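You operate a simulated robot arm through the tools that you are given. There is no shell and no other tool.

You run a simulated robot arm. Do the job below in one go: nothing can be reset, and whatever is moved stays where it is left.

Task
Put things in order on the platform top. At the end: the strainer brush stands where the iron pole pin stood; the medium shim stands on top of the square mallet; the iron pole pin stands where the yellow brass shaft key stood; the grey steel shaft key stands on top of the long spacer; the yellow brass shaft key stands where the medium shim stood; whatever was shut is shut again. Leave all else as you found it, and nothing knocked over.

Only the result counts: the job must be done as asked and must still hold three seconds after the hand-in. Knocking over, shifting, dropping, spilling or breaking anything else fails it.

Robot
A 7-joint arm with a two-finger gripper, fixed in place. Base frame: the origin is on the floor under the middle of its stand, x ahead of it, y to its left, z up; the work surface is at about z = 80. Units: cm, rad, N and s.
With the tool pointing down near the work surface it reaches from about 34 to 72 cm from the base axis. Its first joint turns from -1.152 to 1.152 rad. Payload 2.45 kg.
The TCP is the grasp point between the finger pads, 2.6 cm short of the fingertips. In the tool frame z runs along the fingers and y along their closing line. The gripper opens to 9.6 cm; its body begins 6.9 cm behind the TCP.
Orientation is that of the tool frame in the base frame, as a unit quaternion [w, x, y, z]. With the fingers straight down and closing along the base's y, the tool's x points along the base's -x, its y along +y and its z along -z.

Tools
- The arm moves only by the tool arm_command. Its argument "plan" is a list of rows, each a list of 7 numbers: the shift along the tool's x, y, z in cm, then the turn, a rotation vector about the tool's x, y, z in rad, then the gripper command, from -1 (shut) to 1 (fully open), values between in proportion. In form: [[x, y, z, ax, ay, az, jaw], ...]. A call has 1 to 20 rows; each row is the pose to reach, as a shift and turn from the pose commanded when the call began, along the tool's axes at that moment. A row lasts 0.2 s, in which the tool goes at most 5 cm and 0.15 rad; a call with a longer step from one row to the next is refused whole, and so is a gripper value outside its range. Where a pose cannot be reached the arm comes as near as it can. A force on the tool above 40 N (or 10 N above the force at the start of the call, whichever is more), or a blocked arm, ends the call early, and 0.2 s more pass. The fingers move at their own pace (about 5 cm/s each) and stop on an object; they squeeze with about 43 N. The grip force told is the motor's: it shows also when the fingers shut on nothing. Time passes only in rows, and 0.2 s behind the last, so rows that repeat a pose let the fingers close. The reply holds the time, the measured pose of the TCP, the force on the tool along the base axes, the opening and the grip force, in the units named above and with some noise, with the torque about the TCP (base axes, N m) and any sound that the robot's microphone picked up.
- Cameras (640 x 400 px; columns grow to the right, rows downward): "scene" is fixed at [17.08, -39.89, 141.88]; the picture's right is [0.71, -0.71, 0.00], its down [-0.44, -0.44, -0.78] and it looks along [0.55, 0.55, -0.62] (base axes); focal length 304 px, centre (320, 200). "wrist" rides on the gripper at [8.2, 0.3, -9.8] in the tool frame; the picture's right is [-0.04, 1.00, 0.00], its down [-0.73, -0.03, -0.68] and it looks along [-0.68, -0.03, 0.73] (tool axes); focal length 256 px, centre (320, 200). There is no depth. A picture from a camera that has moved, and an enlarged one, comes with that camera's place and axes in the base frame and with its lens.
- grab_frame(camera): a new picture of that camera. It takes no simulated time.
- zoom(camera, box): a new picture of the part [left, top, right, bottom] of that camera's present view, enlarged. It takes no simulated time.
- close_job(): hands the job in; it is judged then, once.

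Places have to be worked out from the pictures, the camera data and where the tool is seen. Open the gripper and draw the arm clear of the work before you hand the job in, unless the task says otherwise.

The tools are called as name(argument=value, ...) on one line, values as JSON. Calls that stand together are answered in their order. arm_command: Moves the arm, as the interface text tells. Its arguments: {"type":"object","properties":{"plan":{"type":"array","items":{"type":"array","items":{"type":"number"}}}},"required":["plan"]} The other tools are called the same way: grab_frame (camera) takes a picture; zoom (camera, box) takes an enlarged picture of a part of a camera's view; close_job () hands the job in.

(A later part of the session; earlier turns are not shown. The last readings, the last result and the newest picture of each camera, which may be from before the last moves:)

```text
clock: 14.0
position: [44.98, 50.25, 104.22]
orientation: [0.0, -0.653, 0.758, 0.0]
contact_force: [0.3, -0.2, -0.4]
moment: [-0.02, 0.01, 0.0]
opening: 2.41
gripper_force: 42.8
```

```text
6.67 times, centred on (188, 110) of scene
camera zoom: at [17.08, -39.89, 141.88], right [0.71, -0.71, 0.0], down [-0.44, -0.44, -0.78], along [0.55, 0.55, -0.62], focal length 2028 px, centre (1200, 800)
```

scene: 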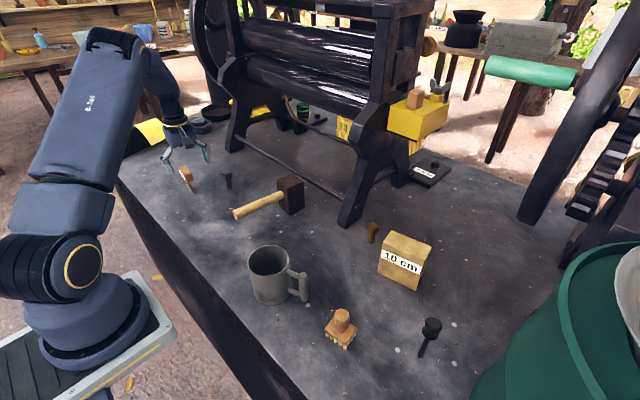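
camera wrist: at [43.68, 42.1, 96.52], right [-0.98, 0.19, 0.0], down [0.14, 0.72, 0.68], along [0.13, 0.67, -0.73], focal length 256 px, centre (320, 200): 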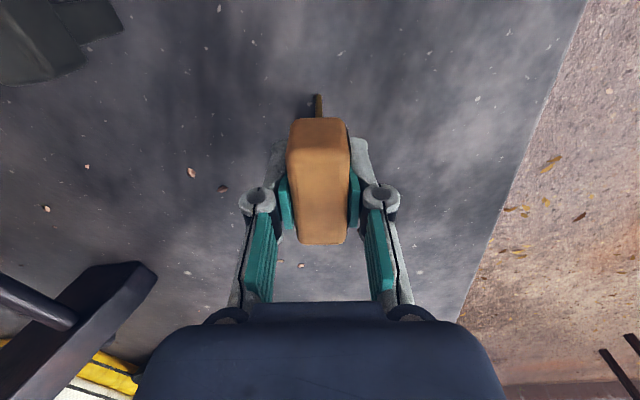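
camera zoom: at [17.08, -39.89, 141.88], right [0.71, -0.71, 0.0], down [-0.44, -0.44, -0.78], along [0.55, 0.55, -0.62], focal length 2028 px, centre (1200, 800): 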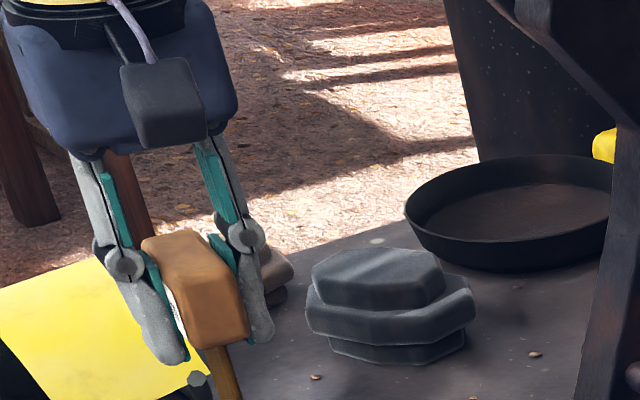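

The shim hangs straight in the grip. I carry it high toward the mallet, turning the gripper back so it closes along y, to a waypoint at about (56, 19, 106).

arm_command(plan=[[2.64, -1.4, -0.15, 0, 0, 0.129, -1], [5.28, -2.81, -0.29, 0, 0, 0.259, -1], [7.92, -4.21, -0.44, 0, 0, 0.388, -1], [10.56, -5.62, -0.58, 0, 0, 0.517, -1], [13.2, -7.02, -0.73, 0, 0, 0.647, -1], [15.84, -8.43, -0.87, 0, 0, 0.776, -1], [18.48, -9.83, -1.02, 0, 0, 0.905, -1], [21.12, -11.24, -1.16, 0, 0, 1.035, -1], [23.76, -12.64, -1.31, 0, 0, 1.164, -1], [26.4, -14.05, -1.45, 0, 0, 1.293, -1], [29.04, -15.45, -1.6, 0, 0, 1.4227, -1], [29.04, -15.45, -1.6, 0, 0, 1.4227, -1]])

grab_frame(camera="wrist")

grab_frame(camera="scene")

```text
clock: 16.6
position: [56.3, 19.06, 105.89]
orientation: [0.0, 0.002, 1.0, 0.0]
contact_force: [0.0, -0.1, -0.1]
moment: [-0.02, 0.01, -0.03]
opening: 2.44
gripper_force: 43.0
```

```text
taken
camera wrist: at [48.3, 19.39, 115.68], right [0.04, 1.0, 0.0], down [0.73, -0.03, 0.68], along [0.68, -0.03, -0.73], focal length 256 px, centre (320, 200)
```

wrist: 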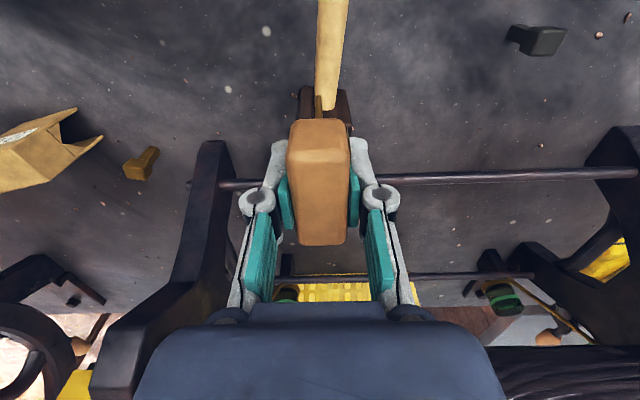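

```text
taken
```

scene: 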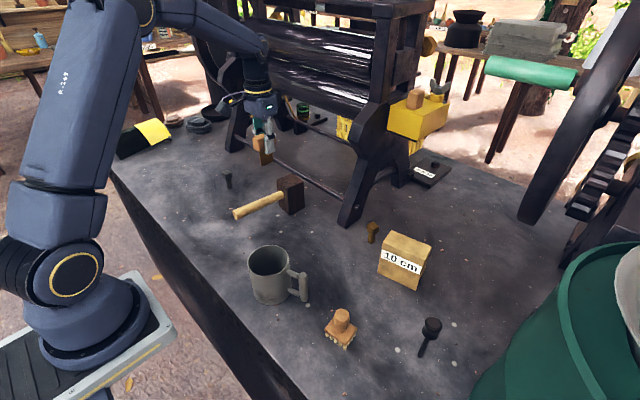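

The shim hides the mallet head from the wrist camera, so I rely on triangulation: top centre about (63.8, 19.0), top z ≈ 90.3. I zoom the scene to check clearance to the machine before moving forward.

zoom(camera="scene", box=[200, 60, 360, 220])

zoom(camera="wrist", box=[240, 60, 400, 160])

```text
2.50 times, centred on (280, 140) of scene
camera zoom: at [17.08, -39.89, 141.88], right [0.71, -0.71, 0.0], down [-0.44, -0.44, -0.78], along [0.55, 0.55, -0.62], focal length 760 px, centre (420, 350)
```

zoom: 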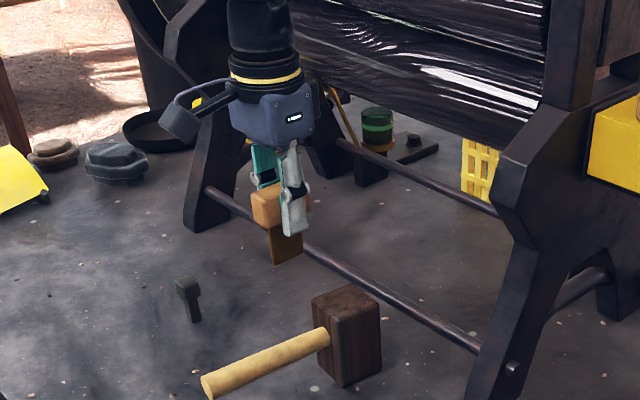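

```text
4.00 times, centred on (320, 110) of wrist
camera zoom: at [48.3, 19.39, 115.68], right [0.04, 1.0, 0.0], down [0.73, -0.03, 0.68], along [0.68, -0.03, -0.73], focal length 1024 px, centre (320, 560)
```

zoom: 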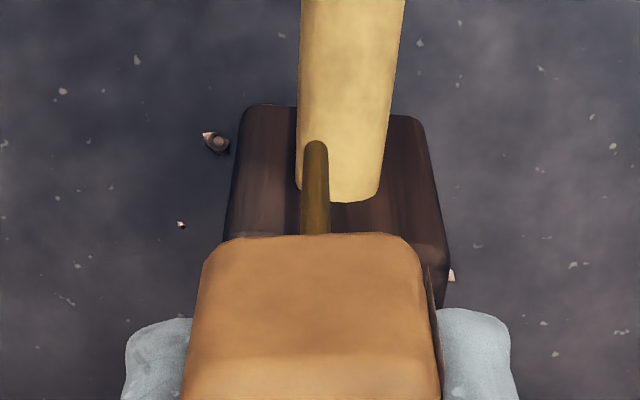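

Clearance looks fine. I move the shim over the mallet-head centre (63.75, 19.0) at height, then lower to leave roughly 1.5 cm of gap.

arm_command(plan=[[-3.7, 0, 0, 0, 0, 0, -1], [-7.45, -0.03, 0, 0, 0, -0.004, -1], [-7.45, -0.03, 2.5, 0, 0, -0.004, -1], [-7.45, -0.03, 5, 0, 0, -0.004, -1], [-7.45, -0.03, 7, 0, 0, -0.004, -1], [-7.45, -0.03, 7, 0, 0, -0.004, -1]])

zoom(camera="scene", box=[210, 100, 370, 220])

grab_frame(camera="wrist")

```text
clock: 18.0
position: [63.44, 19.24, 98.81]
orientation: [0.0, -0.003, 1.0, 0.0]
contact_force: [-0.2, 0.0, 0.5]
moment: [0.02, -0.02, -0.02]
opening: 2.39
gripper_force: 43.1
```

```text
3.33 times, centred on (290, 160) of scene
camera zoom: at [17.08, -39.89, 141.88], right [0.71, -0.71, 0.0], down [-0.44, -0.44, -0.78], along [0.55, 0.55, -0.62], focal length 1014 px, centre (420, 333)
```

zoom: 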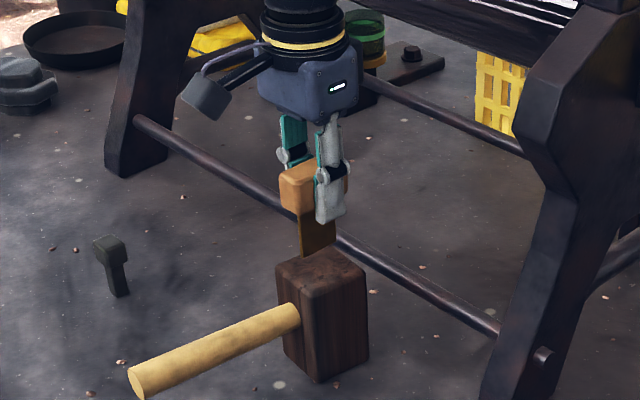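

```text
taken
camera wrist: at [55.52, 19.4, 108.7], right [0.04, 1.0, 0.0], down [0.73, -0.03, 0.68], along [0.68, -0.02, -0.73], focal length 256 px, centre (320, 200)
```

wrist: 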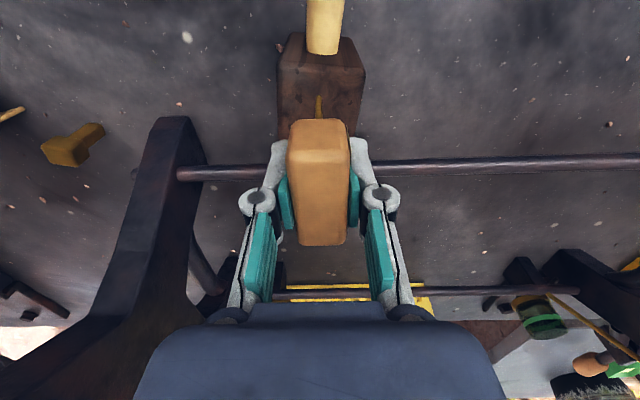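

zoom(camera="scene", box=[265, 145, 329, 185])

zoom(camera="wrist", box=[256, 30, 384, 130])

```text
10.00 times, centred on (297, 165) of scene
camera zoom: at [17.08, -39.89, 141.88], right [0.71, -0.71, 0.0], down [-0.44, -0.44, -0.78], along [0.55, 0.55, -0.62], focal length 3042 px, centre (550, 550)
```

zoom: 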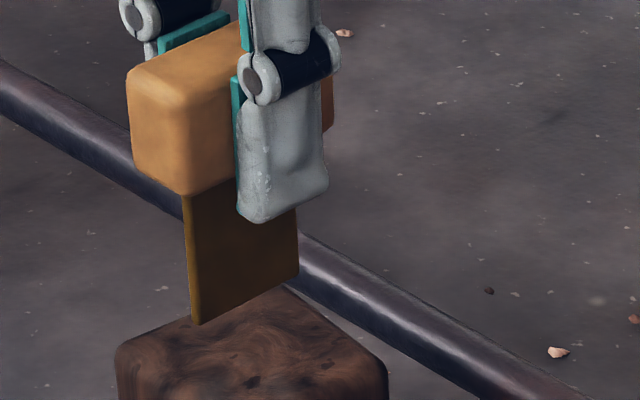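

```text
4.00 times, centred on (320, 80) of wrist
camera zoom: at [55.52, 19.4, 108.7], right [0.04, 1.0, 0.0], down [0.73, -0.03, 0.68], along [0.68, -0.02, -0.73], focal length 1024 px, centre (320, 680)
```

zoom: 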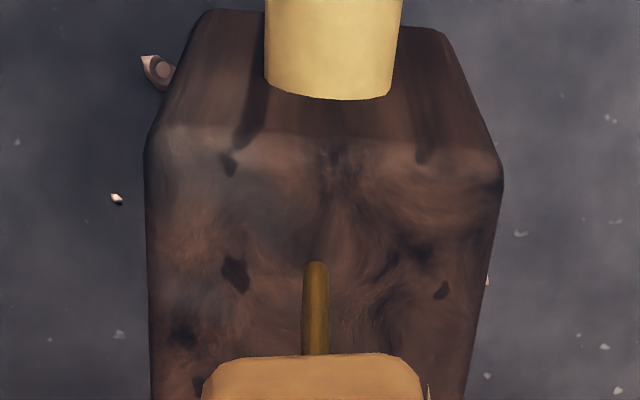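

The blade is centred over the mallet top (about 61.6–65.5 in x, y 19.2) with ~1.5–1.8 cm of gap. I lower 1.1 cm, then creep in small steps watching the force.

arm_command(plan=[[0, 0, 0.6, 0, 0, 0, -1], [0, 0, 1.1, 0, 0, 0, -1], [0, 0, 1.1, 0, 0, 0, -1]])

zoom(camera="scene", box=[265, 145, 329, 185])

```text
clock: 18.8
position: [63.38, 19.08, 97.84]
orientation: [0.0, -0.001, 1.0, 0.0]
contact_force: [-0.1, 0.2, -0.6]
moment: [0.01, 0.02, 0.01]
opening: 2.39
gripper_force: 42.9
```

```text
10.00 times, centred on (297, 165) of scene
camera zoom: at [17.08, -39.89, 141.88], right [0.71, -0.71, 0.0], down [-0.44, -0.44, -0.78], along [0.55, 0.55, -0.62], focal length 3042 px, centre (550, 550)
```

zoom: 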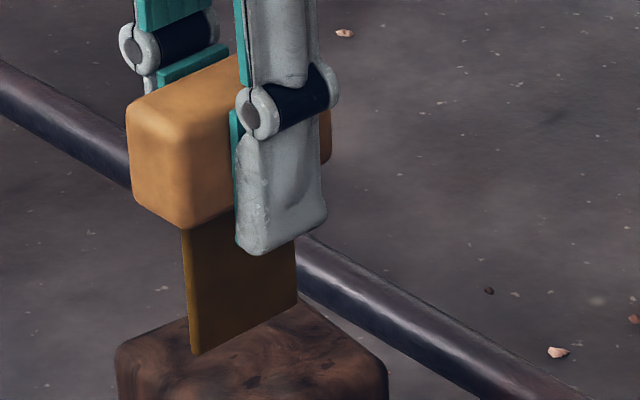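

No contact yet. I continue down in 0.2 cm steps.

arm_command(plan=[[0, 0, 0.2, 0, 0, 0, -1], [0, 0, 0.4, 0, 0, 0, -1], [0, 0, 0.4, 0, 0, 0, -1]])

```text
clock: 19.6
position: [63.43, 19.16, 97.38]
orientation: [0.0, -0.002, 1.0, 0.0]
contact_force: [0.0, -0.4, -0.6]
moment: [0.0, -0.04, 0.01]
opening: 2.41
gripper_force: 42.7
```

arm_command(plan=[[0, 0, 0.1, 0, 0, 0, -1], [0, 0, 0.2, 0, 0, 0, -1], [0, 0, 0.2, 0, 0, 0, -1]])

zoom(camera="scene", box=[265, 150, 329, 190])

```text
clock: 20.4
position: [63.4, 19.2, 97.23]
orientation: [0.0, -0.001, 1.0, 0.0]
contact_force: [-0.4, 0.9, -0.2]
moment: [-0.02, 0.03, 0.01]
opening: 2.39
gripper_force: 43.0
```

```text
10.00 times, centred on (297, 170) of scene
camera zoom: at [17.08, -39.89, 141.88], right [0.71, -0.71, 0.0], down [-0.44, -0.44, -0.78], along [0.55, 0.55, -0.62], focal length 3042 px, centre (550, 500)
```

zoom: 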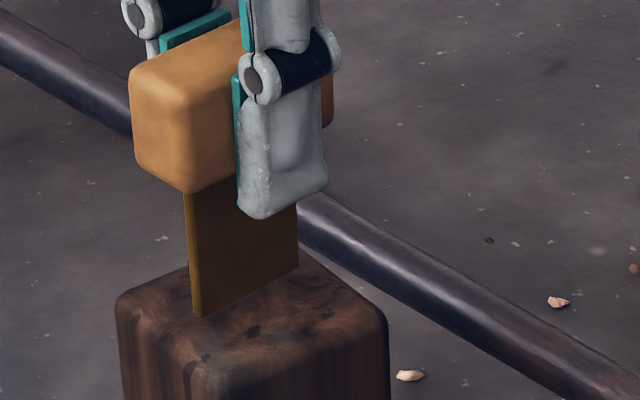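

Very near contact, still no upward force. I keep creeping by 0.1 cm.

arm_command(plan=[[0, 0, 0.1, 0, 0, 0, -1], [0, 0, 0.1, 0, 0, 0, -1]])

arm_command(plan=[[0, 0, 0.1, 0, 0, 0, -1], [0, 0, 0.1, 0, 0, 0, -1]])

```text
clock: 21.0
position: [63.39, 19.14, 97.11]
orientation: [0.001, -0.002, 1.0, 0.0]
contact_force: [-0.6, 0.1, 0.2]
moment: [0.0, -0.04, 0.0]
opening: 2.39
gripper_force: 43.0
```

```text
clock: 21.6
position: [63.58, 19.13, 97.07]
orientation: [0.0, -0.002, 1.0, 0.0]
contact_force: [-0.2, -0.1, 1.7]
moment: [0.03, 0.03, -0.01]
opening: 2.41
gripper_force: 42.8
```

A small upward force (1.7 N) at z ≈ 97.05 suggests first touch, as predicted. One more small step to confirm.

arm_command(plan=[[0, 0, 0.08, 0, 0, 0, -1], [0, 0, 0.08, 0, 0, 0, -1]])

zoom(camera="scene", box=[265, 150, 329, 190])

zoom(camera="wrist", box=[256, 30, 384, 130])

```text
clock: 22.2
position: [63.52, 19.2, 97.1]
orientation: [0.001, -0.002, 1.0, 0.001]
contact_force: [-2.1, -0.7, 9.7]
moment: [0.02, 0.17, -0.04]
opening: 2.39
gripper_force: 42.6
```

```text
10.00 times, centred on (297, 170) of scene
camera zoom: at [17.05, -39.89, 141.88], right [0.71, -0.71, 0.0], down [-0.44, -0.44, -0.78], along [0.55, 0.55, -0.62], focal length 3042 px, centre (550, 500)
```

zoom: 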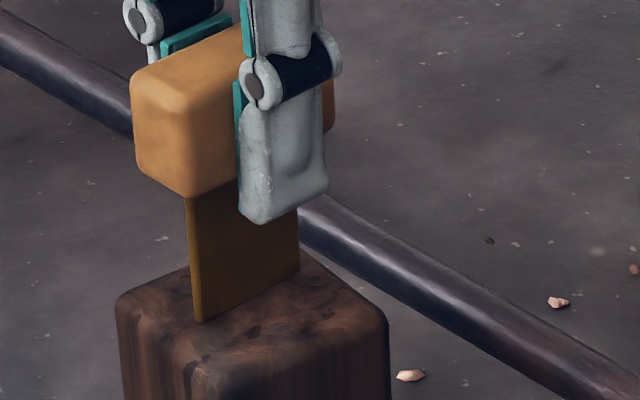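

```text
4.00 times, centred on (320, 80) of wrist
camera zoom: at [55.49, 19.47, 106.99], right [0.04, 1.0, 0.0], down [0.73, -0.03, 0.68], along [0.68, -0.02, -0.73], focal length 1024 px, centre (320, 680)
```

zoom: 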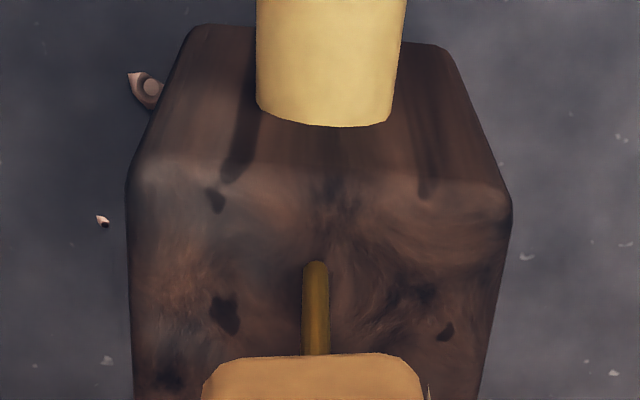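

Firm contact at 9.7 N. I back off slightly to relieve the pressing force before releasing.

arm_command(plan=[[0, 0, -0.06, 0, 0, 0, -1], [0, 0, -0.06, 0, 0, 0, -1]])

```text
clock: 22.8
position: [63.51, 19.22, 97.03]
orientation: [0.0, -0.002, 1.0, 0.0]
contact_force: [1.4, 0.4, 9.4]
moment: [0.07, -0.02, -0.01]
opening: 2.4
gripper_force: 42.9
```

arm_command(plan=[[0, 0, -0.05, 0, 0, 0, -1], [0, 0, -0.05, 0, 0, 0, -1]])

```text
clock: 23.4
position: [63.49, 19.19, 97.04]
orientation: [0.0, -0.001, 1.0, 0.0]
contact_force: [1.8, -0.1, 11.0]
moment: [-0.04, -0.09, 0.0]
opening: 2.41
gripper_force: 43.2
```

arm_command(plan=[[0, 0, -0.07, 0, 0, 0, -1], [0, 0, -0.07, 0, 0, 0, -1], [0, 0, -0.07, 0, 0, 0, -1]])

```text
clock: 24.2
position: [63.4, 19.1, 97.12]
orientation: [0.0, -0.001, 1.0, 0.0]
contact_force: [-0.3, 0.4, 1.1]
moment: [0.03, -0.03, 0.01]
opening: 2.39
gripper_force: 43.2
```

Force is now ~1 N, just touching. I release slowly with small symmetric opening steps.

arm_command(plan=[[0, 0, 0, 0, 0, 0, -0.6], [0, 0, 0, 0, 0, 0, -0.5], [0, 0, 0, 0, 0, 0, -0.48], [0, 0, 0, 0, 0, 0, -0.46], [0, 0, 0, 0, 0, 0, -0.44], [0, 0, 0, 0, 0, 0, -0.42], [0, 0, 0, 0, 0, 0, -0.4]])

zoom(camera="scene", box=[265, 150, 329, 190])

zoom(camera="wrist", box=[240, 30, 400, 250])

```text
clock: 25.8
position: [63.46, 19.15, 97.17]
orientation: [0.0, -0.001, 1.0, -0.001]
contact_force: [0.4, -0.1, -0.1]
moment: [0.07, 0.02, -0.02]
opening: 2.89
gripper_force: 0.1
```

```text
10.00 times, centred on (297, 170) of scene
camera zoom: at [17.08, -39.89, 141.88], right [0.71, -0.71, 0.0], down [-0.44, -0.44, -0.78], along [0.55, 0.55, -0.62], focal length 3042 px, centre (550, 500)
```

zoom: 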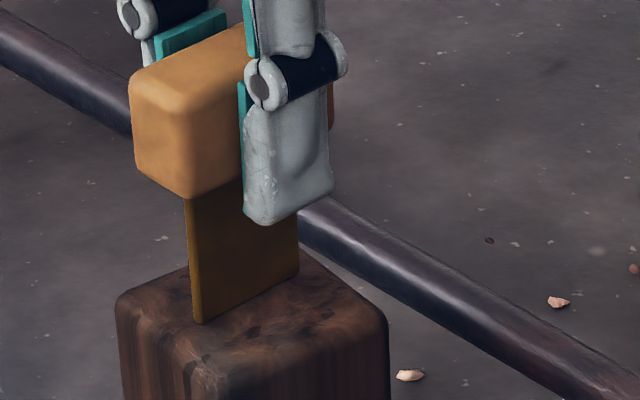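

```text
1.82 times, centred on (320, 140) of wrist
camera zoom: at [55.47, 19.44, 107.07], right [0.04, 1.0, 0.0], down [0.73, -0.03, 0.68], along [0.68, -0.02, -0.73], focal length 465 px, centre (320, 309)
```

zoom: 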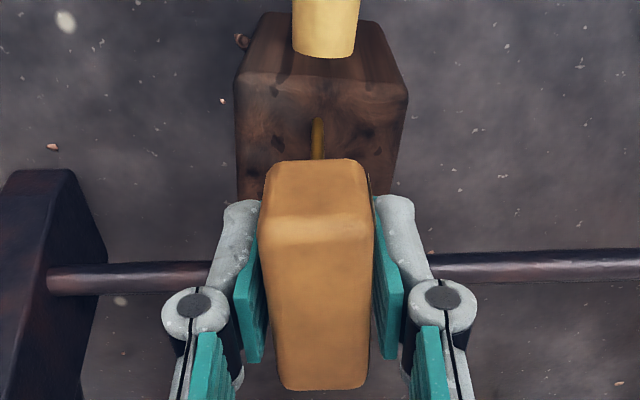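

It appears to stand with gaps on both sides. I open wider in steps and check that it stays put.

arm_command(plan=[[0, 0, 0, 0, 0, 0, -0.38], [0, 0, 0, 0, 0, 0, -0.35], [0, 0, 0, 0, 0, 0, -0.3], [0, 0, 0, 0, 0, 0, -0.24], [0, 0, 0, 0, 0, 0, -0.18], [0, 0, 0, 0, 0, 0, -0.1], [0, 0, 0, 0, 0, 0, 0], [0, 0, 0, 0, 0, 0, 0]])

zoom(camera="scene", box=[265, 150, 329, 190])

zoom(camera="wrist", box=[240, 30, 400, 250])

```text
clock: 27.6
position: [63.43, 19.21, 97.22]
orientation: [0.0, -0.002, 1.0, 0.0]
contact_force: [-0.6, -0.4, 0.7]
moment: [-0.02, -0.02, -0.01]
opening: 4.81
gripper_force: 0.1
```

```text
10.00 times, centred on (297, 170) of scene
camera zoom: at [17.08, -39.89, 141.88], right [0.71, -0.71, 0.0], down [-0.44, -0.44, -0.78], along [0.55, 0.55, -0.62], focal length 3042 px, centre (550, 500)
```

zoom: 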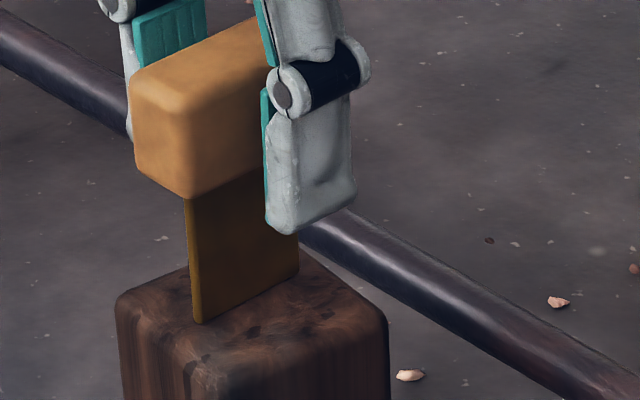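

```text
1.82 times, centred on (320, 140) of wrist
camera zoom: at [55.47, 19.44, 107.07], right [0.04, 1.0, 0.0], down [0.73, -0.03, 0.68], along [0.68, -0.02, -0.73], focal length 465 px, centre (320, 309)
```

zoom: 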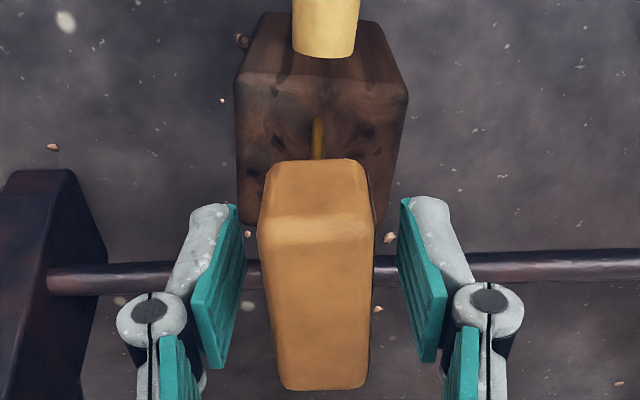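

The shim stands freely on the mallet. I rise straight up, clear of it.

arm_command(plan=[[0, 0, -1.5, 0, 0, 0, 0], [0, 0, -4, 0, 0, 0, 0], [0, 0, -7.5, 0, 0, 0, 0], [0, 0, -11.5, 0, 0, 0, 0], [0, 0, -15, 0, 0, 0, 0.3], [0, 0, -15, 0, 0, 0, 0.6]])

grab_frame(camera="wrist")

grab_frame(camera="scene")

```text
clock: 29.0
position: [63.34, 19.36, 112.37]
orientation: [0.0, -0.002, 1.0, 0.0]
contact_force: [0.9, 0.1, 0.7]
moment: [0.01, -0.02, 0.0]
opening: 7.67
gripper_force: 0.1
```

```text
taken
camera wrist: at [55.4, 19.6, 122.16], right [0.04, 1.0, 0.0], down [0.73, -0.03, 0.68], along [0.68, -0.03, -0.73], focal length 256 px, centre (320, 200)
```

wrist: 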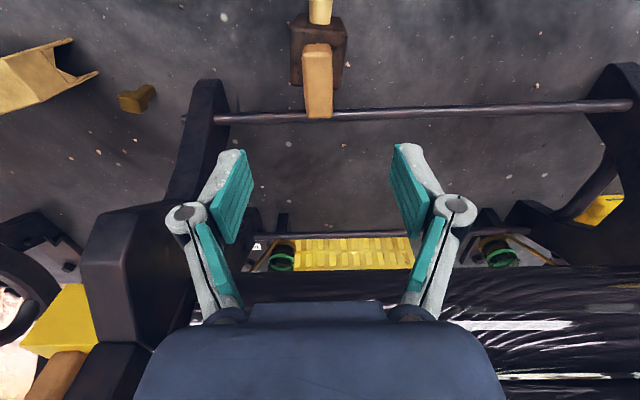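

```text
taken
```

scene: 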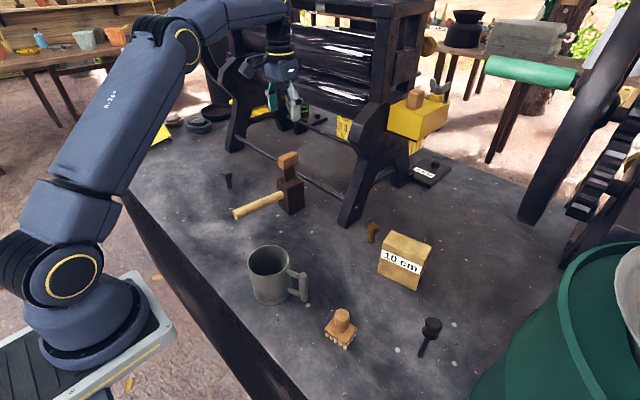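

The shim stands well on the mallet. Next I go look at the brass key from behind at about (59, -8, 97).

arm_command(plan=[[2, -4.3, 0, 0, 0, 0, 1], [4, -8.6, 0, 0, 0, 0, 1], [4.5, -13.4, 0, 0, 0, 0, 1], [4.5, -18.2, 0, 0, 0, 0, 1], [4.5, -23, 0, 0, 0, 0, 1], [4.5, -27.4, 0, 0, 0, 0, 1], [4.5, -27.4, 5, 0, 0, 0, 1], [4.5, -27.4, 10, 0, 0, 0, 1], [4.5, -27.4, 15, 0, 0, 0, 1], [4.5, -27.4, 15, 0, 0, 0, 1]])

grab_frame(camera="wrist")

grab_frame(camera="scene")

```text
clock: 31.2
position: [59.08, -8.3, 97.18]
orientation: [0.0, -0.002, 1.0, 0.0]
contact_force: [0.5, -0.3, 0.6]
moment: [0.02, 0.0, -0.05]
opening: 9.59
gripper_force: 0.0
```

```text
taken
camera wrist: at [51.07, -7.96, 107.05], right [0.04, 1.0, 0.0], down [0.73, -0.03, 0.68], along [0.68, -0.03, -0.73], focal length 256 px, centre (320, 200)
```

wrist: 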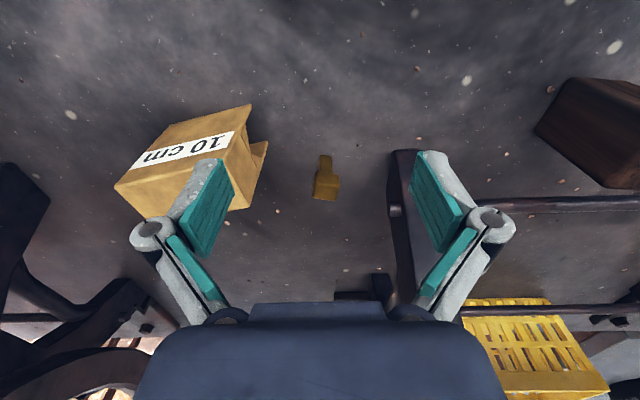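

```text
taken
```

scene: 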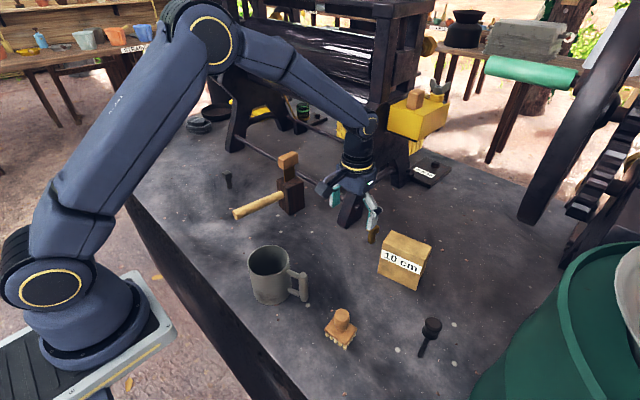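

zoom(camera="wrist", box=[280, 140, 376, 212])

zoom(camera="wrist", box=[240, 100, 440, 250])

zoom(camera="wrist", box=[100, 90, 290, 230])

```text
5.56 times, centred on (328, 176) of wrist
camera zoom: at [51.07, -7.96, 107.05], right [0.04, 1.0, 0.0], down [0.73, -0.03, 0.68], along [0.68, -0.03, -0.73], focal length 1422 px, centre (276, 333)
```

zoom: 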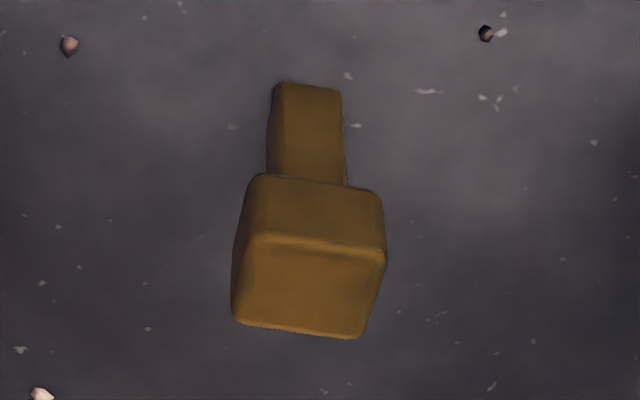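

```text
2.67 times, centred on (340, 175) of wrist
camera zoom: at [51.07, -7.96, 107.05], right [0.04, 1.0, 0.0], down [0.73, -0.03, 0.68], along [0.68, -0.03, -0.73], focal length 683 px, centre (267, 267)
```

zoom: 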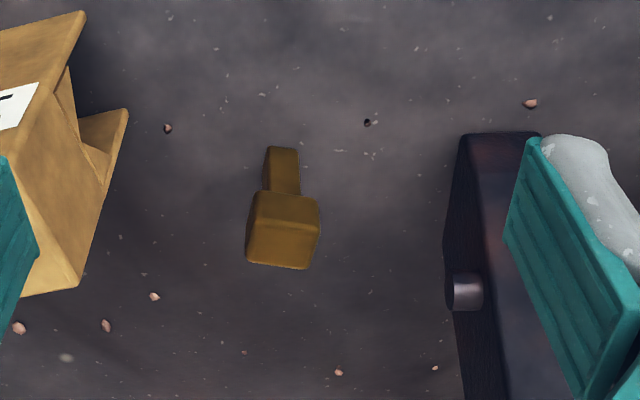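

```text
2.86 times, centred on (195, 160) of wrist
camera zoom: at [51.07, -7.96, 107.05], right [0.04, 1.0, 0.0], down [0.73, -0.03, 0.68], along [0.68, -0.03, -0.73], focal length 731 px, centre (677, 314)
```

zoom: 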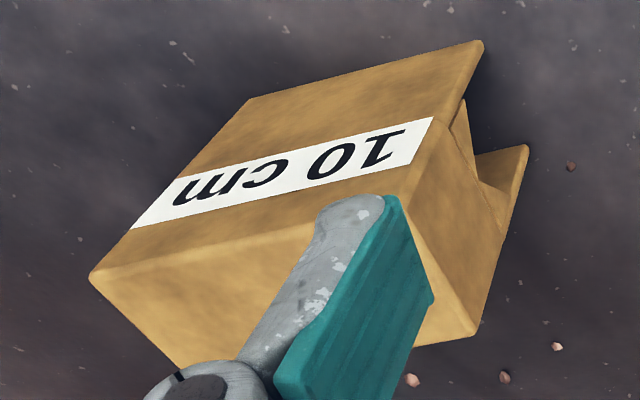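

The key is about 6.3 cm tall: 2.5 cm head (z ≈ 84.3–86.3) on a 1.3 cm shank, centred near (69.3, -8.05), yawed ~10.6°. I narrow the jaw to ~5.5 cm (the spacer and machine leg are near), turn to match, and move above it.

arm_command(plan=[[-3, 0, 0, 0, 0, 0.06, 0.5], [-6.5, 0.1, 0, 0, 0, 0.12, 0.15], [-10.1, 0.2, 0, 0, 0, 0.187, 0.15], [-10.1, 0.2, 2, 0, 0, 0.187, 0.15], [-10.1, 0.2, 2, 0, 0, 0.187, 0.15]])

grab_frame(camera="wrist")

zoom(camera="scene", box=[310, 130, 470, 290])

```text
clock: 32.4
position: [69.4, -8.08, 95.13]
orientation: [0.0, 0.091, 0.996, 0.0]
contact_force: [0.6, 0.2, -0.6]
moment: [-0.02, 0.01, 0.03]
opening: 5.52
gripper_force: 0.1
```

```text
taken
camera wrist: at [61.72, -6.32, 105.02], right [0.22, 0.97, 0.0], down [0.72, -0.16, 0.68], along [0.66, -0.15, -0.73], focal length 256 px, centre (320, 200)
```

wrist: 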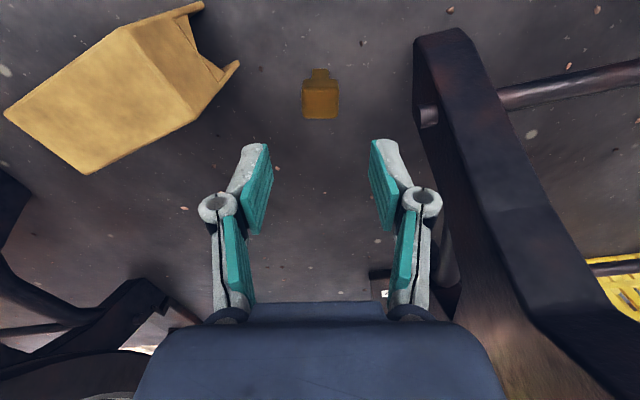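

```text
2.50 times, centred on (390, 210) of scene
camera zoom: at [17.08, -39.89, 141.88], right [0.71, -0.71, 0.0], down [-0.44, -0.44, -0.78], along [0.55, 0.55, -0.62], focal length 760 px, centre (145, 175)
```

zoom: 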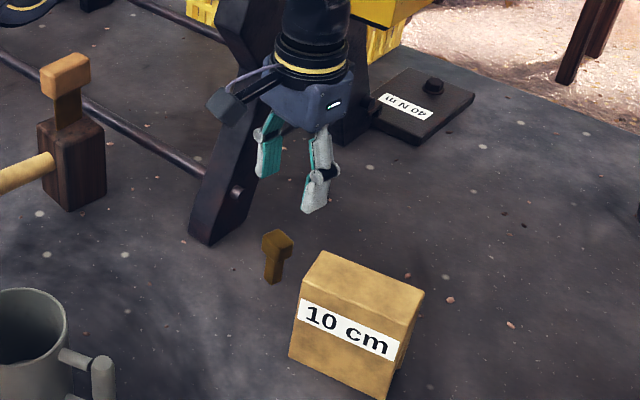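

zoom(camera="wrist", box=[272, 55, 368, 130])

```text
5.33 times, centred on (320, 92) of wrist
camera zoom: at [61.72, -6.32, 105.02], right [0.22, 0.97, 0.0], down [0.72, -0.16, 0.68], along [0.66, -0.15, -0.73], focal length 1365 px, centre (320, 773)
```

zoom: 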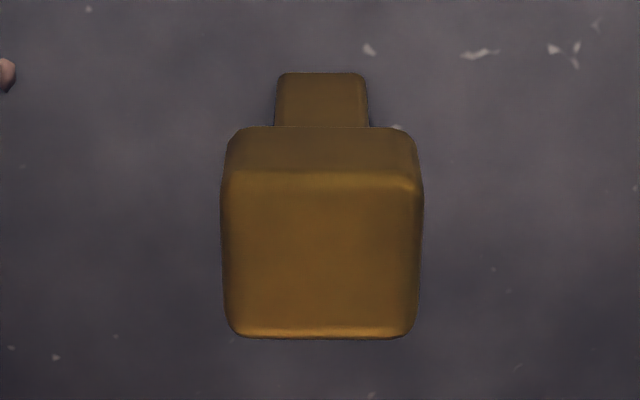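

The key is well aligned laterally and in yaw; I shift back 0.25 cm and descend to z ≈ 85.1.

arm_command(plan=[[0.25, 0, 3, 0, 0, 0, 0.15], [0.25, 0, 6, 0, 0, 0, 0.15], [0.25, 0, 8.5, 0, 0, 0, 0.15], [0.25, 0, 10.1, 0, 0, 0, 0.15], [0.25, 0, 10.1, 0, 0, 0, 0.15]])

grab_frame(camera="wrist")

zoom(camera="scene", box=[310, 150, 470, 270])

```text
clock: 33.6
position: [68.85, -7.97, 85.16]
orientation: [0.0, 0.091, 0.996, 0.0]
contact_force: [0.4, 0.2, -0.4]
moment: [0.01, 0.02, -0.03]
opening: 5.52
gripper_force: 0.0
```

```text
taken
camera wrist: at [61.0, -6.13, 94.96], right [0.22, 0.98, 0.0], down [0.72, -0.16, 0.68], along [0.66, -0.15, -0.73], focal length 256 px, centre (320, 200)
```

wrist: 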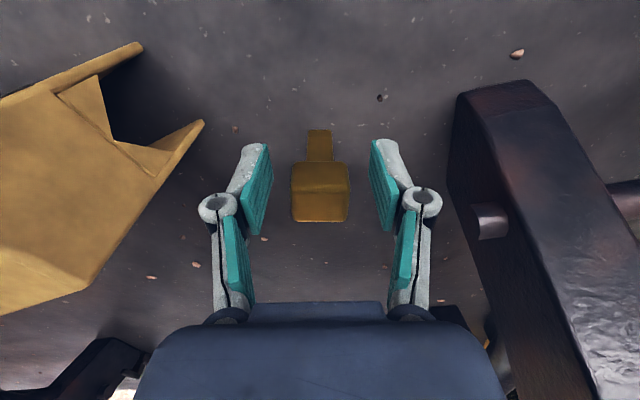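

```text
3.33 times, centred on (390, 210) of scene
camera zoom: at [17.08, -39.89, 141.88], right [0.71, -0.71, 0.0], down [-0.44, -0.44, -0.78], along [0.55, 0.55, -0.62], focal length 1014 px, centre (87, 167)
```

zoom: 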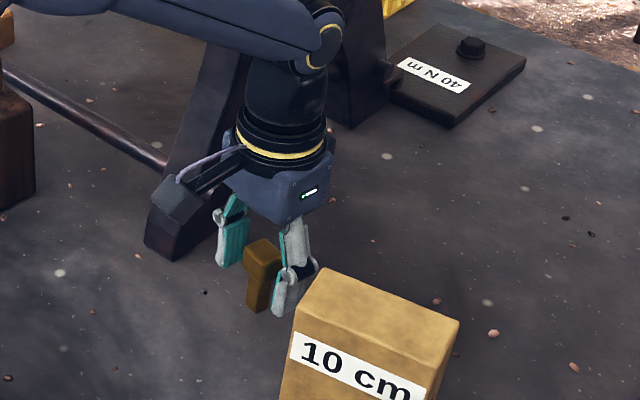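

TCP at (68.9, -8.0, 85.2), with the key head between the pads and clearance to the spacer and leg. I shift 0.3 cm forward and close gently.

arm_command(plan=[[-0.3, 0, 0, 0, 0, 0, 0.15], [-0.3, 0, 0, 0, 0, 0, -0.1], [-0.3, 0, 0, 0, 0, 0, -0.3], [-0.3, 0, 0, 0, 0, 0, -0.4], [-0.3, 0, 0, 0, 0, 0, -0.5], [-0.3, 0, 0, 0, 0, 0, -0.7], [-0.3, 0, 0, 0, 0, 0, -1], [-0.3, 0, 0, 0, 0, 0, -1], [-0.3, 0, 0, 0, 0, 0, -1]])

grab_frame(camera="wrist")

```text
clock: 35.6
position: [69.09, -7.94, 85.14]
orientation: [0.0, 0.091, 0.996, 0.0]
contact_force: [0.8, -0.6, 0.9]
moment: [-0.01, -0.02, 0.02]
opening: 2.62
gripper_force: 43.0
```

```text
taken
camera wrist: at [61.3, -6.19, 94.94], right [0.22, 0.98, 0.0], down [0.72, -0.16, 0.68], along [0.66, -0.15, -0.73], focal length 256 px, centre (320, 200)
```

wrist: 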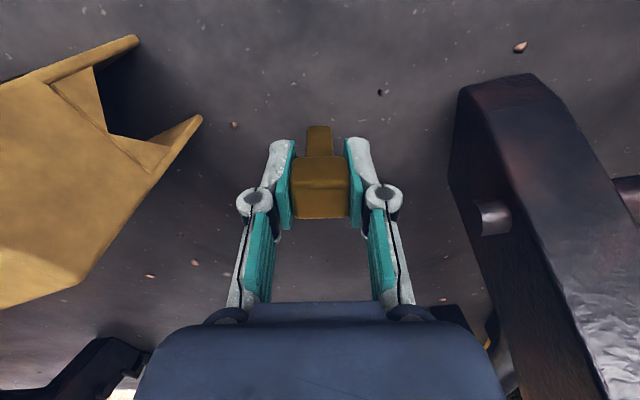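

Key gripped (2.62 cm). I lift it straight up well above everything.

arm_command(plan=[[0, 0, -0.7, 0, 0, 0, -1], [0, 0, -2.5, 0, 0, 0, -1], [0, 0, -6, 0, 0, 0, -1], [0, 0, -10.5, 0, 0, 0, -1], [0, 0, -15, 0, 0, 0, -1], [0, 0, -19.5, 0, 0, 0, -1], [0, 0, -24, 0, 0, 0, -1], [0, 0, -24, 0, 0, 0, -1]])

grab_frame(camera="wrist")

grab_frame(camera="scene")

```text
clock: 37.4
position: [69.16, -7.77, 108.88]
orientation: [0.001, 0.092, 0.996, -0.001]
contact_force: [0.6, -0.5, -0.9]
moment: [0.0, 0.02, 0.01]
opening: 2.62
gripper_force: 43.1
```

```text
taken
camera wrist: at [61.48, -5.97, 118.72], right [0.22, 0.98, 0.0], down [0.72, -0.16, 0.68], along [0.66, -0.15, -0.73], focal length 256 px, centre (320, 200)
```

wrist: 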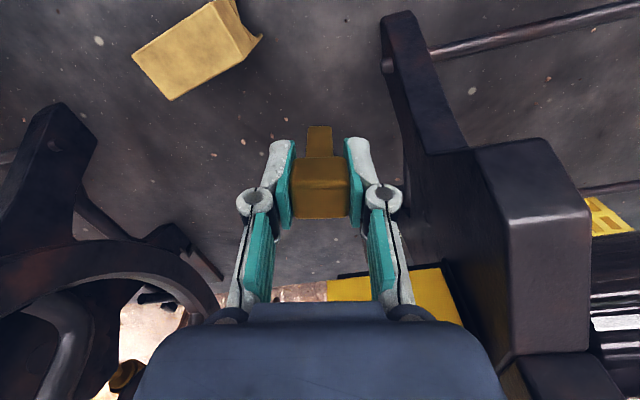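

```text
taken
```

scene: 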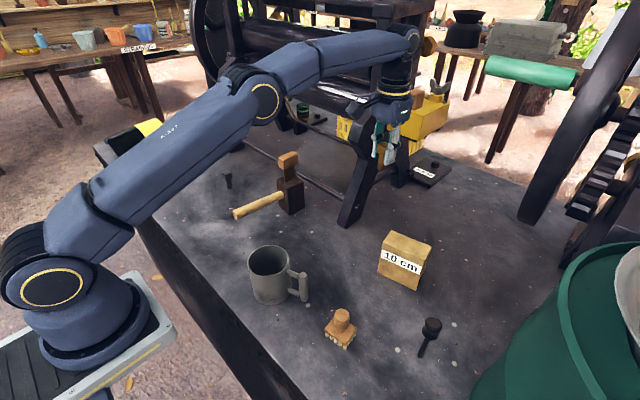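

I carry the key back toward the robot and then across to above the shim's old place (45.1, 50.1), staying at z ≈ 109 and turning the yaw back to zero.

arm_command(plan=[[4.44, 0.75, 0, 0, 0, -0.01, -1], [8.89, 1.51, 0, 0, 0, -0.02, -1], [13.33, 2.26, 0, 0, 0, -0.03, -1], [17.78, 3.02, 0, 0, 0, -0.04, -1], [22.22, 3.77, 0, 0, 0, -0.05, -1], [23.31, 8.2, 0, 0, 0, -0.062, -1], [24.4, 12.63, 0, 0, 0, -0.074, -1], [25.5, 17.06, 0, 0, 0, -0.086, -1], [26.59, 21.49, 0, 0, 0, -0.098, -1], [27.68, 25.92, 0, 0, 0, -0.11, -1], [28.78, 30.34, 0, 0, 0, -0.122, -1], [29.87, 34.77, 0, 0, 0, -0.134, -1], [30.96, 39.2, 0, 0, 0, -0.146, -1], [32.05, 43.63, 0, 0, 0, -0.158, -1], [33.15, 48.06, 0, 0, 0, -0.17, -1], [34.24, 52.49, 0, 0, 0, -0.184, -1], [34.24, 52.49, 0, 0, 0, -0.184, -1]])

grab_frame(camera="wrist")

grab_frame(camera="scene")

```text
clock: 41.0
position: [44.57, 49.26, 109.03]
orientation: [-0.001, 0.0, 1.0, -0.002]
contact_force: [0.2, 1.3, -1.6]
moment: [0.01, 0.02, 0.03]
opening: 2.63
gripper_force: 42.7
out of reach, approached as far as the arm can: row 16, 17
```

```text
taken
camera wrist: at [36.64, 49.56, 118.95], right [0.04, 1.0, 0.0], down [0.73, -0.03, 0.68], along [0.68, -0.03, -0.73], focal length 256 px, centre (320, 200)
```

wrist: 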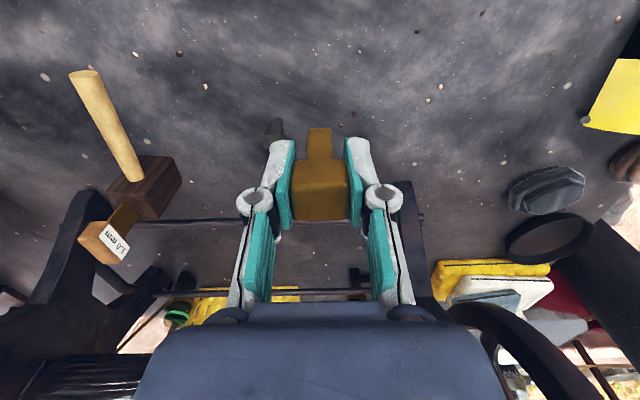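

```text
taken
```

scene: 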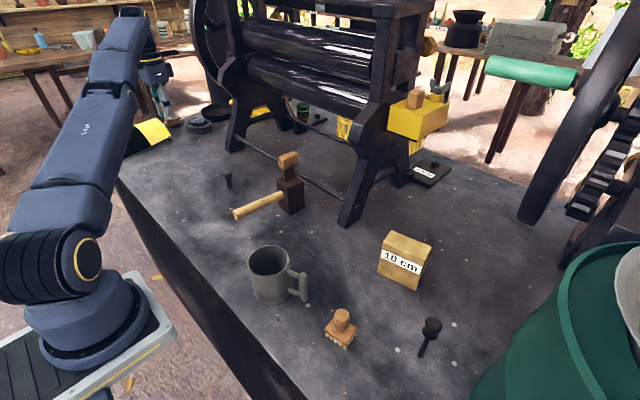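

Slightly out of reach at this height; lower it is reachable. I descend 8 cm and check where the tool settles.

arm_command(plan=[[0, 0, 2, 0, 0, 0, -1], [0, 0, 5, 0, 0, 0, -1], [0, 0, 8, 0, 0, 0, -1], [0, 0, 8, 0, 0, 0, -1]])

```text
clock: 42.0
position: [45.64, 50.56, 100.96]
orientation: [-0.002, 0.0, 1.0, -0.002]
contact_force: [0.0, 0.4, -1.3]
moment: [0.02, 0.01, 0.01]
opening: 2.62
gripper_force: 43.4
out of reach, approached as far as the arm can: row 1, 2, 3, 4
```

arm_command(plan=[[0, 0, 3, 0, 0, 0, -1], [0, 0, 6, 0, 0, 0, -1], [0, 0, 8, 0, 0, 0, -1], [0, 0, 8, 0, 0, 0, -1]])

grab_frame(camera="wrist")

zoom(camera="scene", box=[130, 120, 258, 200])

```text
clock: 43.0
position: [46.08, 51.19, 93.21]
orientation: [-0.002, 0.0, 1.0, -0.001]
contact_force: [0.1, -0.4, -2.2]
moment: [-0.02, 0.03, -0.01]
opening: 2.63
gripper_force: 43.1
out of reach, approached as far as the arm can: row 1, 2, 3, 4
```

```text
taken
camera wrist: at [38.1, 51.52, 103.13], right [0.04, 1.0, 0.0], down [0.73, -0.03, 0.68], along [0.68, -0.03, -0.73], focal length 256 px, centre (320, 200)
```

wrist: 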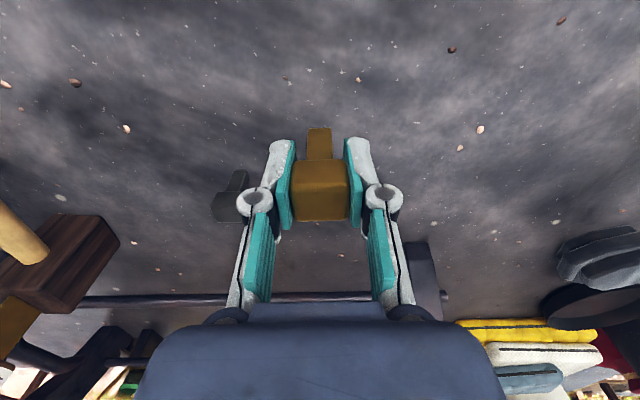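

```text
5.00 times, centred on (194, 160) of scene
camera zoom: at [17.08, -39.89, 141.88], right [0.71, -0.71, 0.0], down [-0.44, -0.44, -0.78], along [0.55, 0.55, -0.62], focal length 1521 px, centre (950, 400)
```

zoom: 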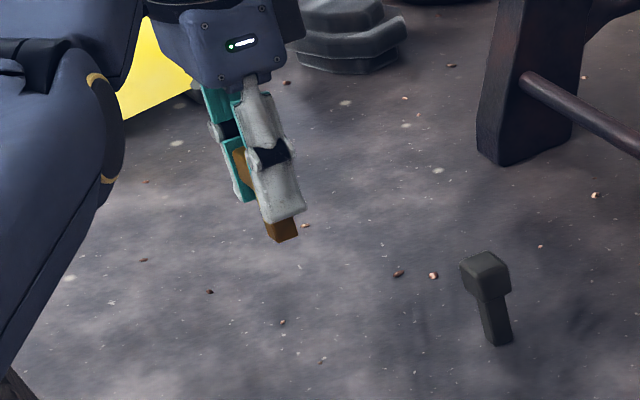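

The reading drifts outward with an "out of reach" note, so the elbow posture is probably at a joint limit. I retract toward (40, 32, 105) to recover a good posture and read where I am.

arm_command(plan=[[0, 0, -4, 0, 0, 0, -1], [1, -3, -8, 0, 0, 0, -1], [2.5, -7, -10, 0, 0, 0, -1], [4, -11, -11, 0, 0, 0, -1], [5, -15, -12, 0, 0, 0, -1], [5.5, -18, -12, 0, 0, 0, -1], [5.5, -18, -12, 0, 0, 0, -1]])

grab_frame(camera="scene")

```text
refused: row 2 steps farther than a row can; nothing moved
```

```text
taken
```

scene: 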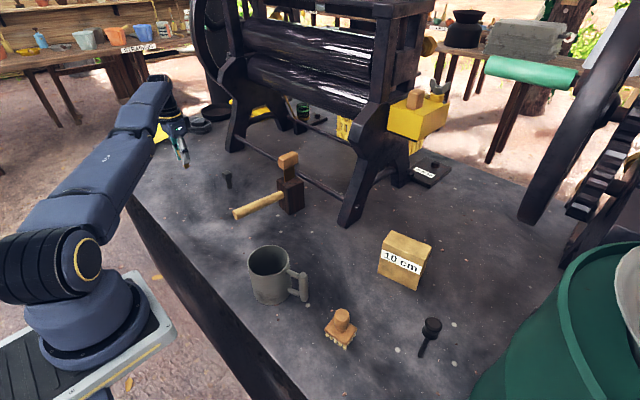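

One step was too long; I resend it with shorter rows.

arm_command(plan=[[0, 0, -4, 0, 0, 0, -1], [1, -2, -7.5, 0, 0, 0, -1], [2.5, -5.5, -10, 0, 0, 0, -1], [4, -9.5, -11, 0, 0, 0, -1], [5, -13.5, -12, 0, 0, 0, -1], [5.5, -17.5, -12, 0, 0, 0, -1], [5.5, -18, -12, 0, 0, 0, -1], [5.5, -18, -12, 0, 0, 0, -1]])

grab_frame(camera="scene")

```text
clock: 44.8
position: [50.51, 44.63, 108.71]
orientation: [-0.001, 0.0, 1.0, -0.001]
contact_force: [-0.3, -0.1, -1.4]
moment: [0.0, 0.0, -0.01]
opening: 2.64
gripper_force: 43.0
out of reach, approached as far as the arm can: row 2, 3, 4, 5, 6, 7, 8
```

```text
taken
```

scene: 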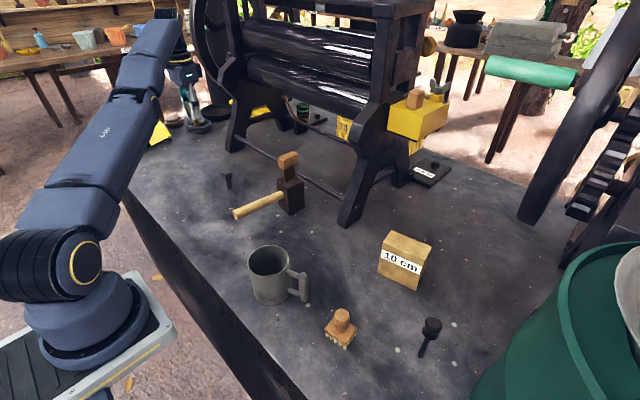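

The arm seems stretched into a bad posture. I hold position for a few rows to see whether it keeps converging toward the commanded place.

arm_command(plan=[[0, 0, 0, 0, 0, 0, -1], [0, 0, 0, 0, 0, 0, -1], [0, 0, 0, 0, 0, 0, -1], [0, 0, 0, 0, 0, 0, -1]])

grab_frame(camera="wrist")

zoom(camera="scene", box=[0, 0, 240, 300])

```text
clock: 45.8
position: [50.45, 44.61, 108.74]
orientation: [0.0, 0.001, 1.0, -0.001]
contact_force: [0.0, 0.6, -0.8]
moment: [-0.01, 0.01, -0.01]
opening: 2.59
gripper_force: 42.9
```

```text
taken
camera wrist: at [42.46, 45.05, 118.52], right [0.04, 1.0, 0.0], down [0.73, -0.03, 0.68], along [0.68, -0.03, -0.73], focal length 256 px, centre (320, 200)
```

wrist: 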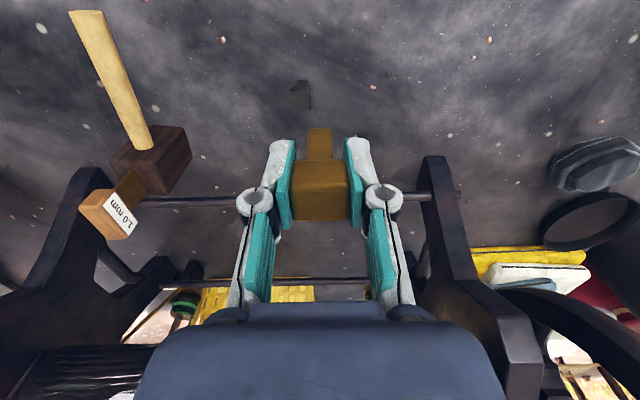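

```text
1.33 times, centred on (120, 150) of scene
camera zoom: at [17.08, -39.89, 141.88], right [0.71, -0.71, 0.0], down [-0.44, -0.44, -0.78], along [0.55, 0.55, -0.62], focal length 406 px, centre (587, 267)
```

zoom: 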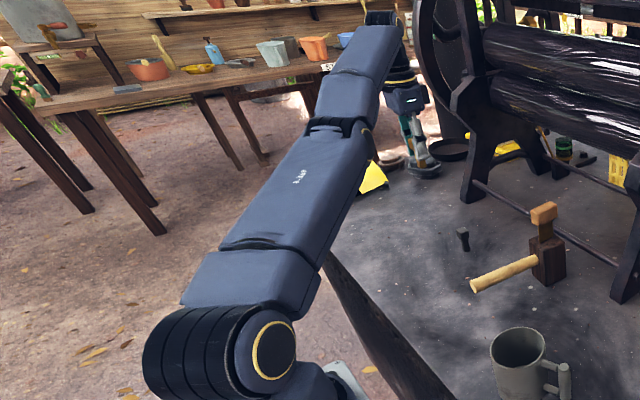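

When a pose is unreachable the arm adopts the nearest pose as its new reference, and now it seems near-singular (elbow straight). I try small slow inward steps to re-bend the elbow.

arm_command(plan=[[0.7, -0.7, 0, 0, 0, 0, -1], [1.4, -1.4, 0, 0, 0, 0, -1], [2.1, -2.1, 0, 0, 0, 0, -1], [2.8, -2.8, 0, 0, 0, 0, -1], [2.8, -2.8, 0, 0, 0, 0, -1]])

```text
clock: 47.0
position: [50.1, 44.68, 109.63]
orientation: [-0.001, 0.0, 1.0, -0.001]
contact_force: [0.5, 0.3, -2.5]
moment: [-0.01, 0.03, -0.04]
opening: 2.61
gripper_force: 43.4
out of reach, approached as far as the arm can: row 1, 2, 3, 4, 5
```

Inward motion is blocked in this posture. I probe another direction: straight up with a slight yaw change, to find which limit is active.

arm_command(plan=[[0, 0, 0, 0, 0, -0.14, -1], [0, 0, 0, 0, 0, -0.28, -1], [0, 0, 0, 0, 0, -0.42, -1], [0, 0, 0, 0, 0, -0.56, -1], [0, 0, 0, 0, 0, -0.7, -1]])

```text
clock: 48.2
position: [50.12, 44.55, 109.72]
orientation: [-0.001, -0.344, 0.939, 0.001]
contact_force: [-0.7, 0.2, -1.4]
moment: [0.01, 0.03, -0.01]
opening: 2.6
gripper_force: 43.1
```

Yaw moves freely. Now the tool x axis points radially inward; I try retracting along it.

arm_command(plan=[[1, 0, 0, 0, 0, 0, -1], [2, 0, 0, 0, 0, 0, -1], [3, 0, 0, 0, 0, 0, -1], [4, 0, 0, 0, 0, 0, -1], [4, 0, 0, 0, 0, 0, -1]])

grab_frame(camera="scene")

```text
clock: 49.4
position: [49.5, 44.68, 110.89]
orientation: [-0.001, -0.343, 0.939, 0.0]
contact_force: [0.7, -1.0, -1.2]
moment: [0.01, 0.01, -0.02]
opening: 2.62
gripper_force: 43.2
out of reach, approached as far as the arm can: row 1, 2, 3, 4, 5
```

```text
taken
```

scene: 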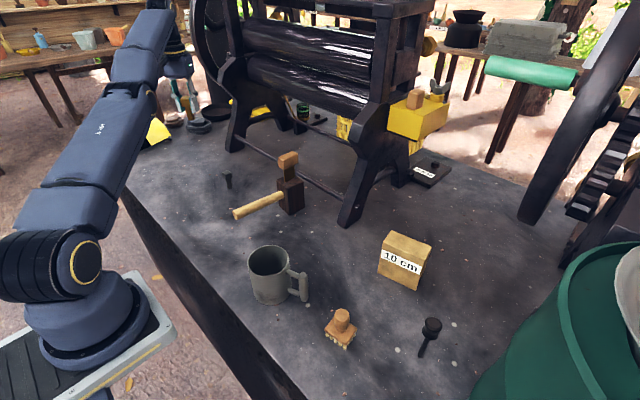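

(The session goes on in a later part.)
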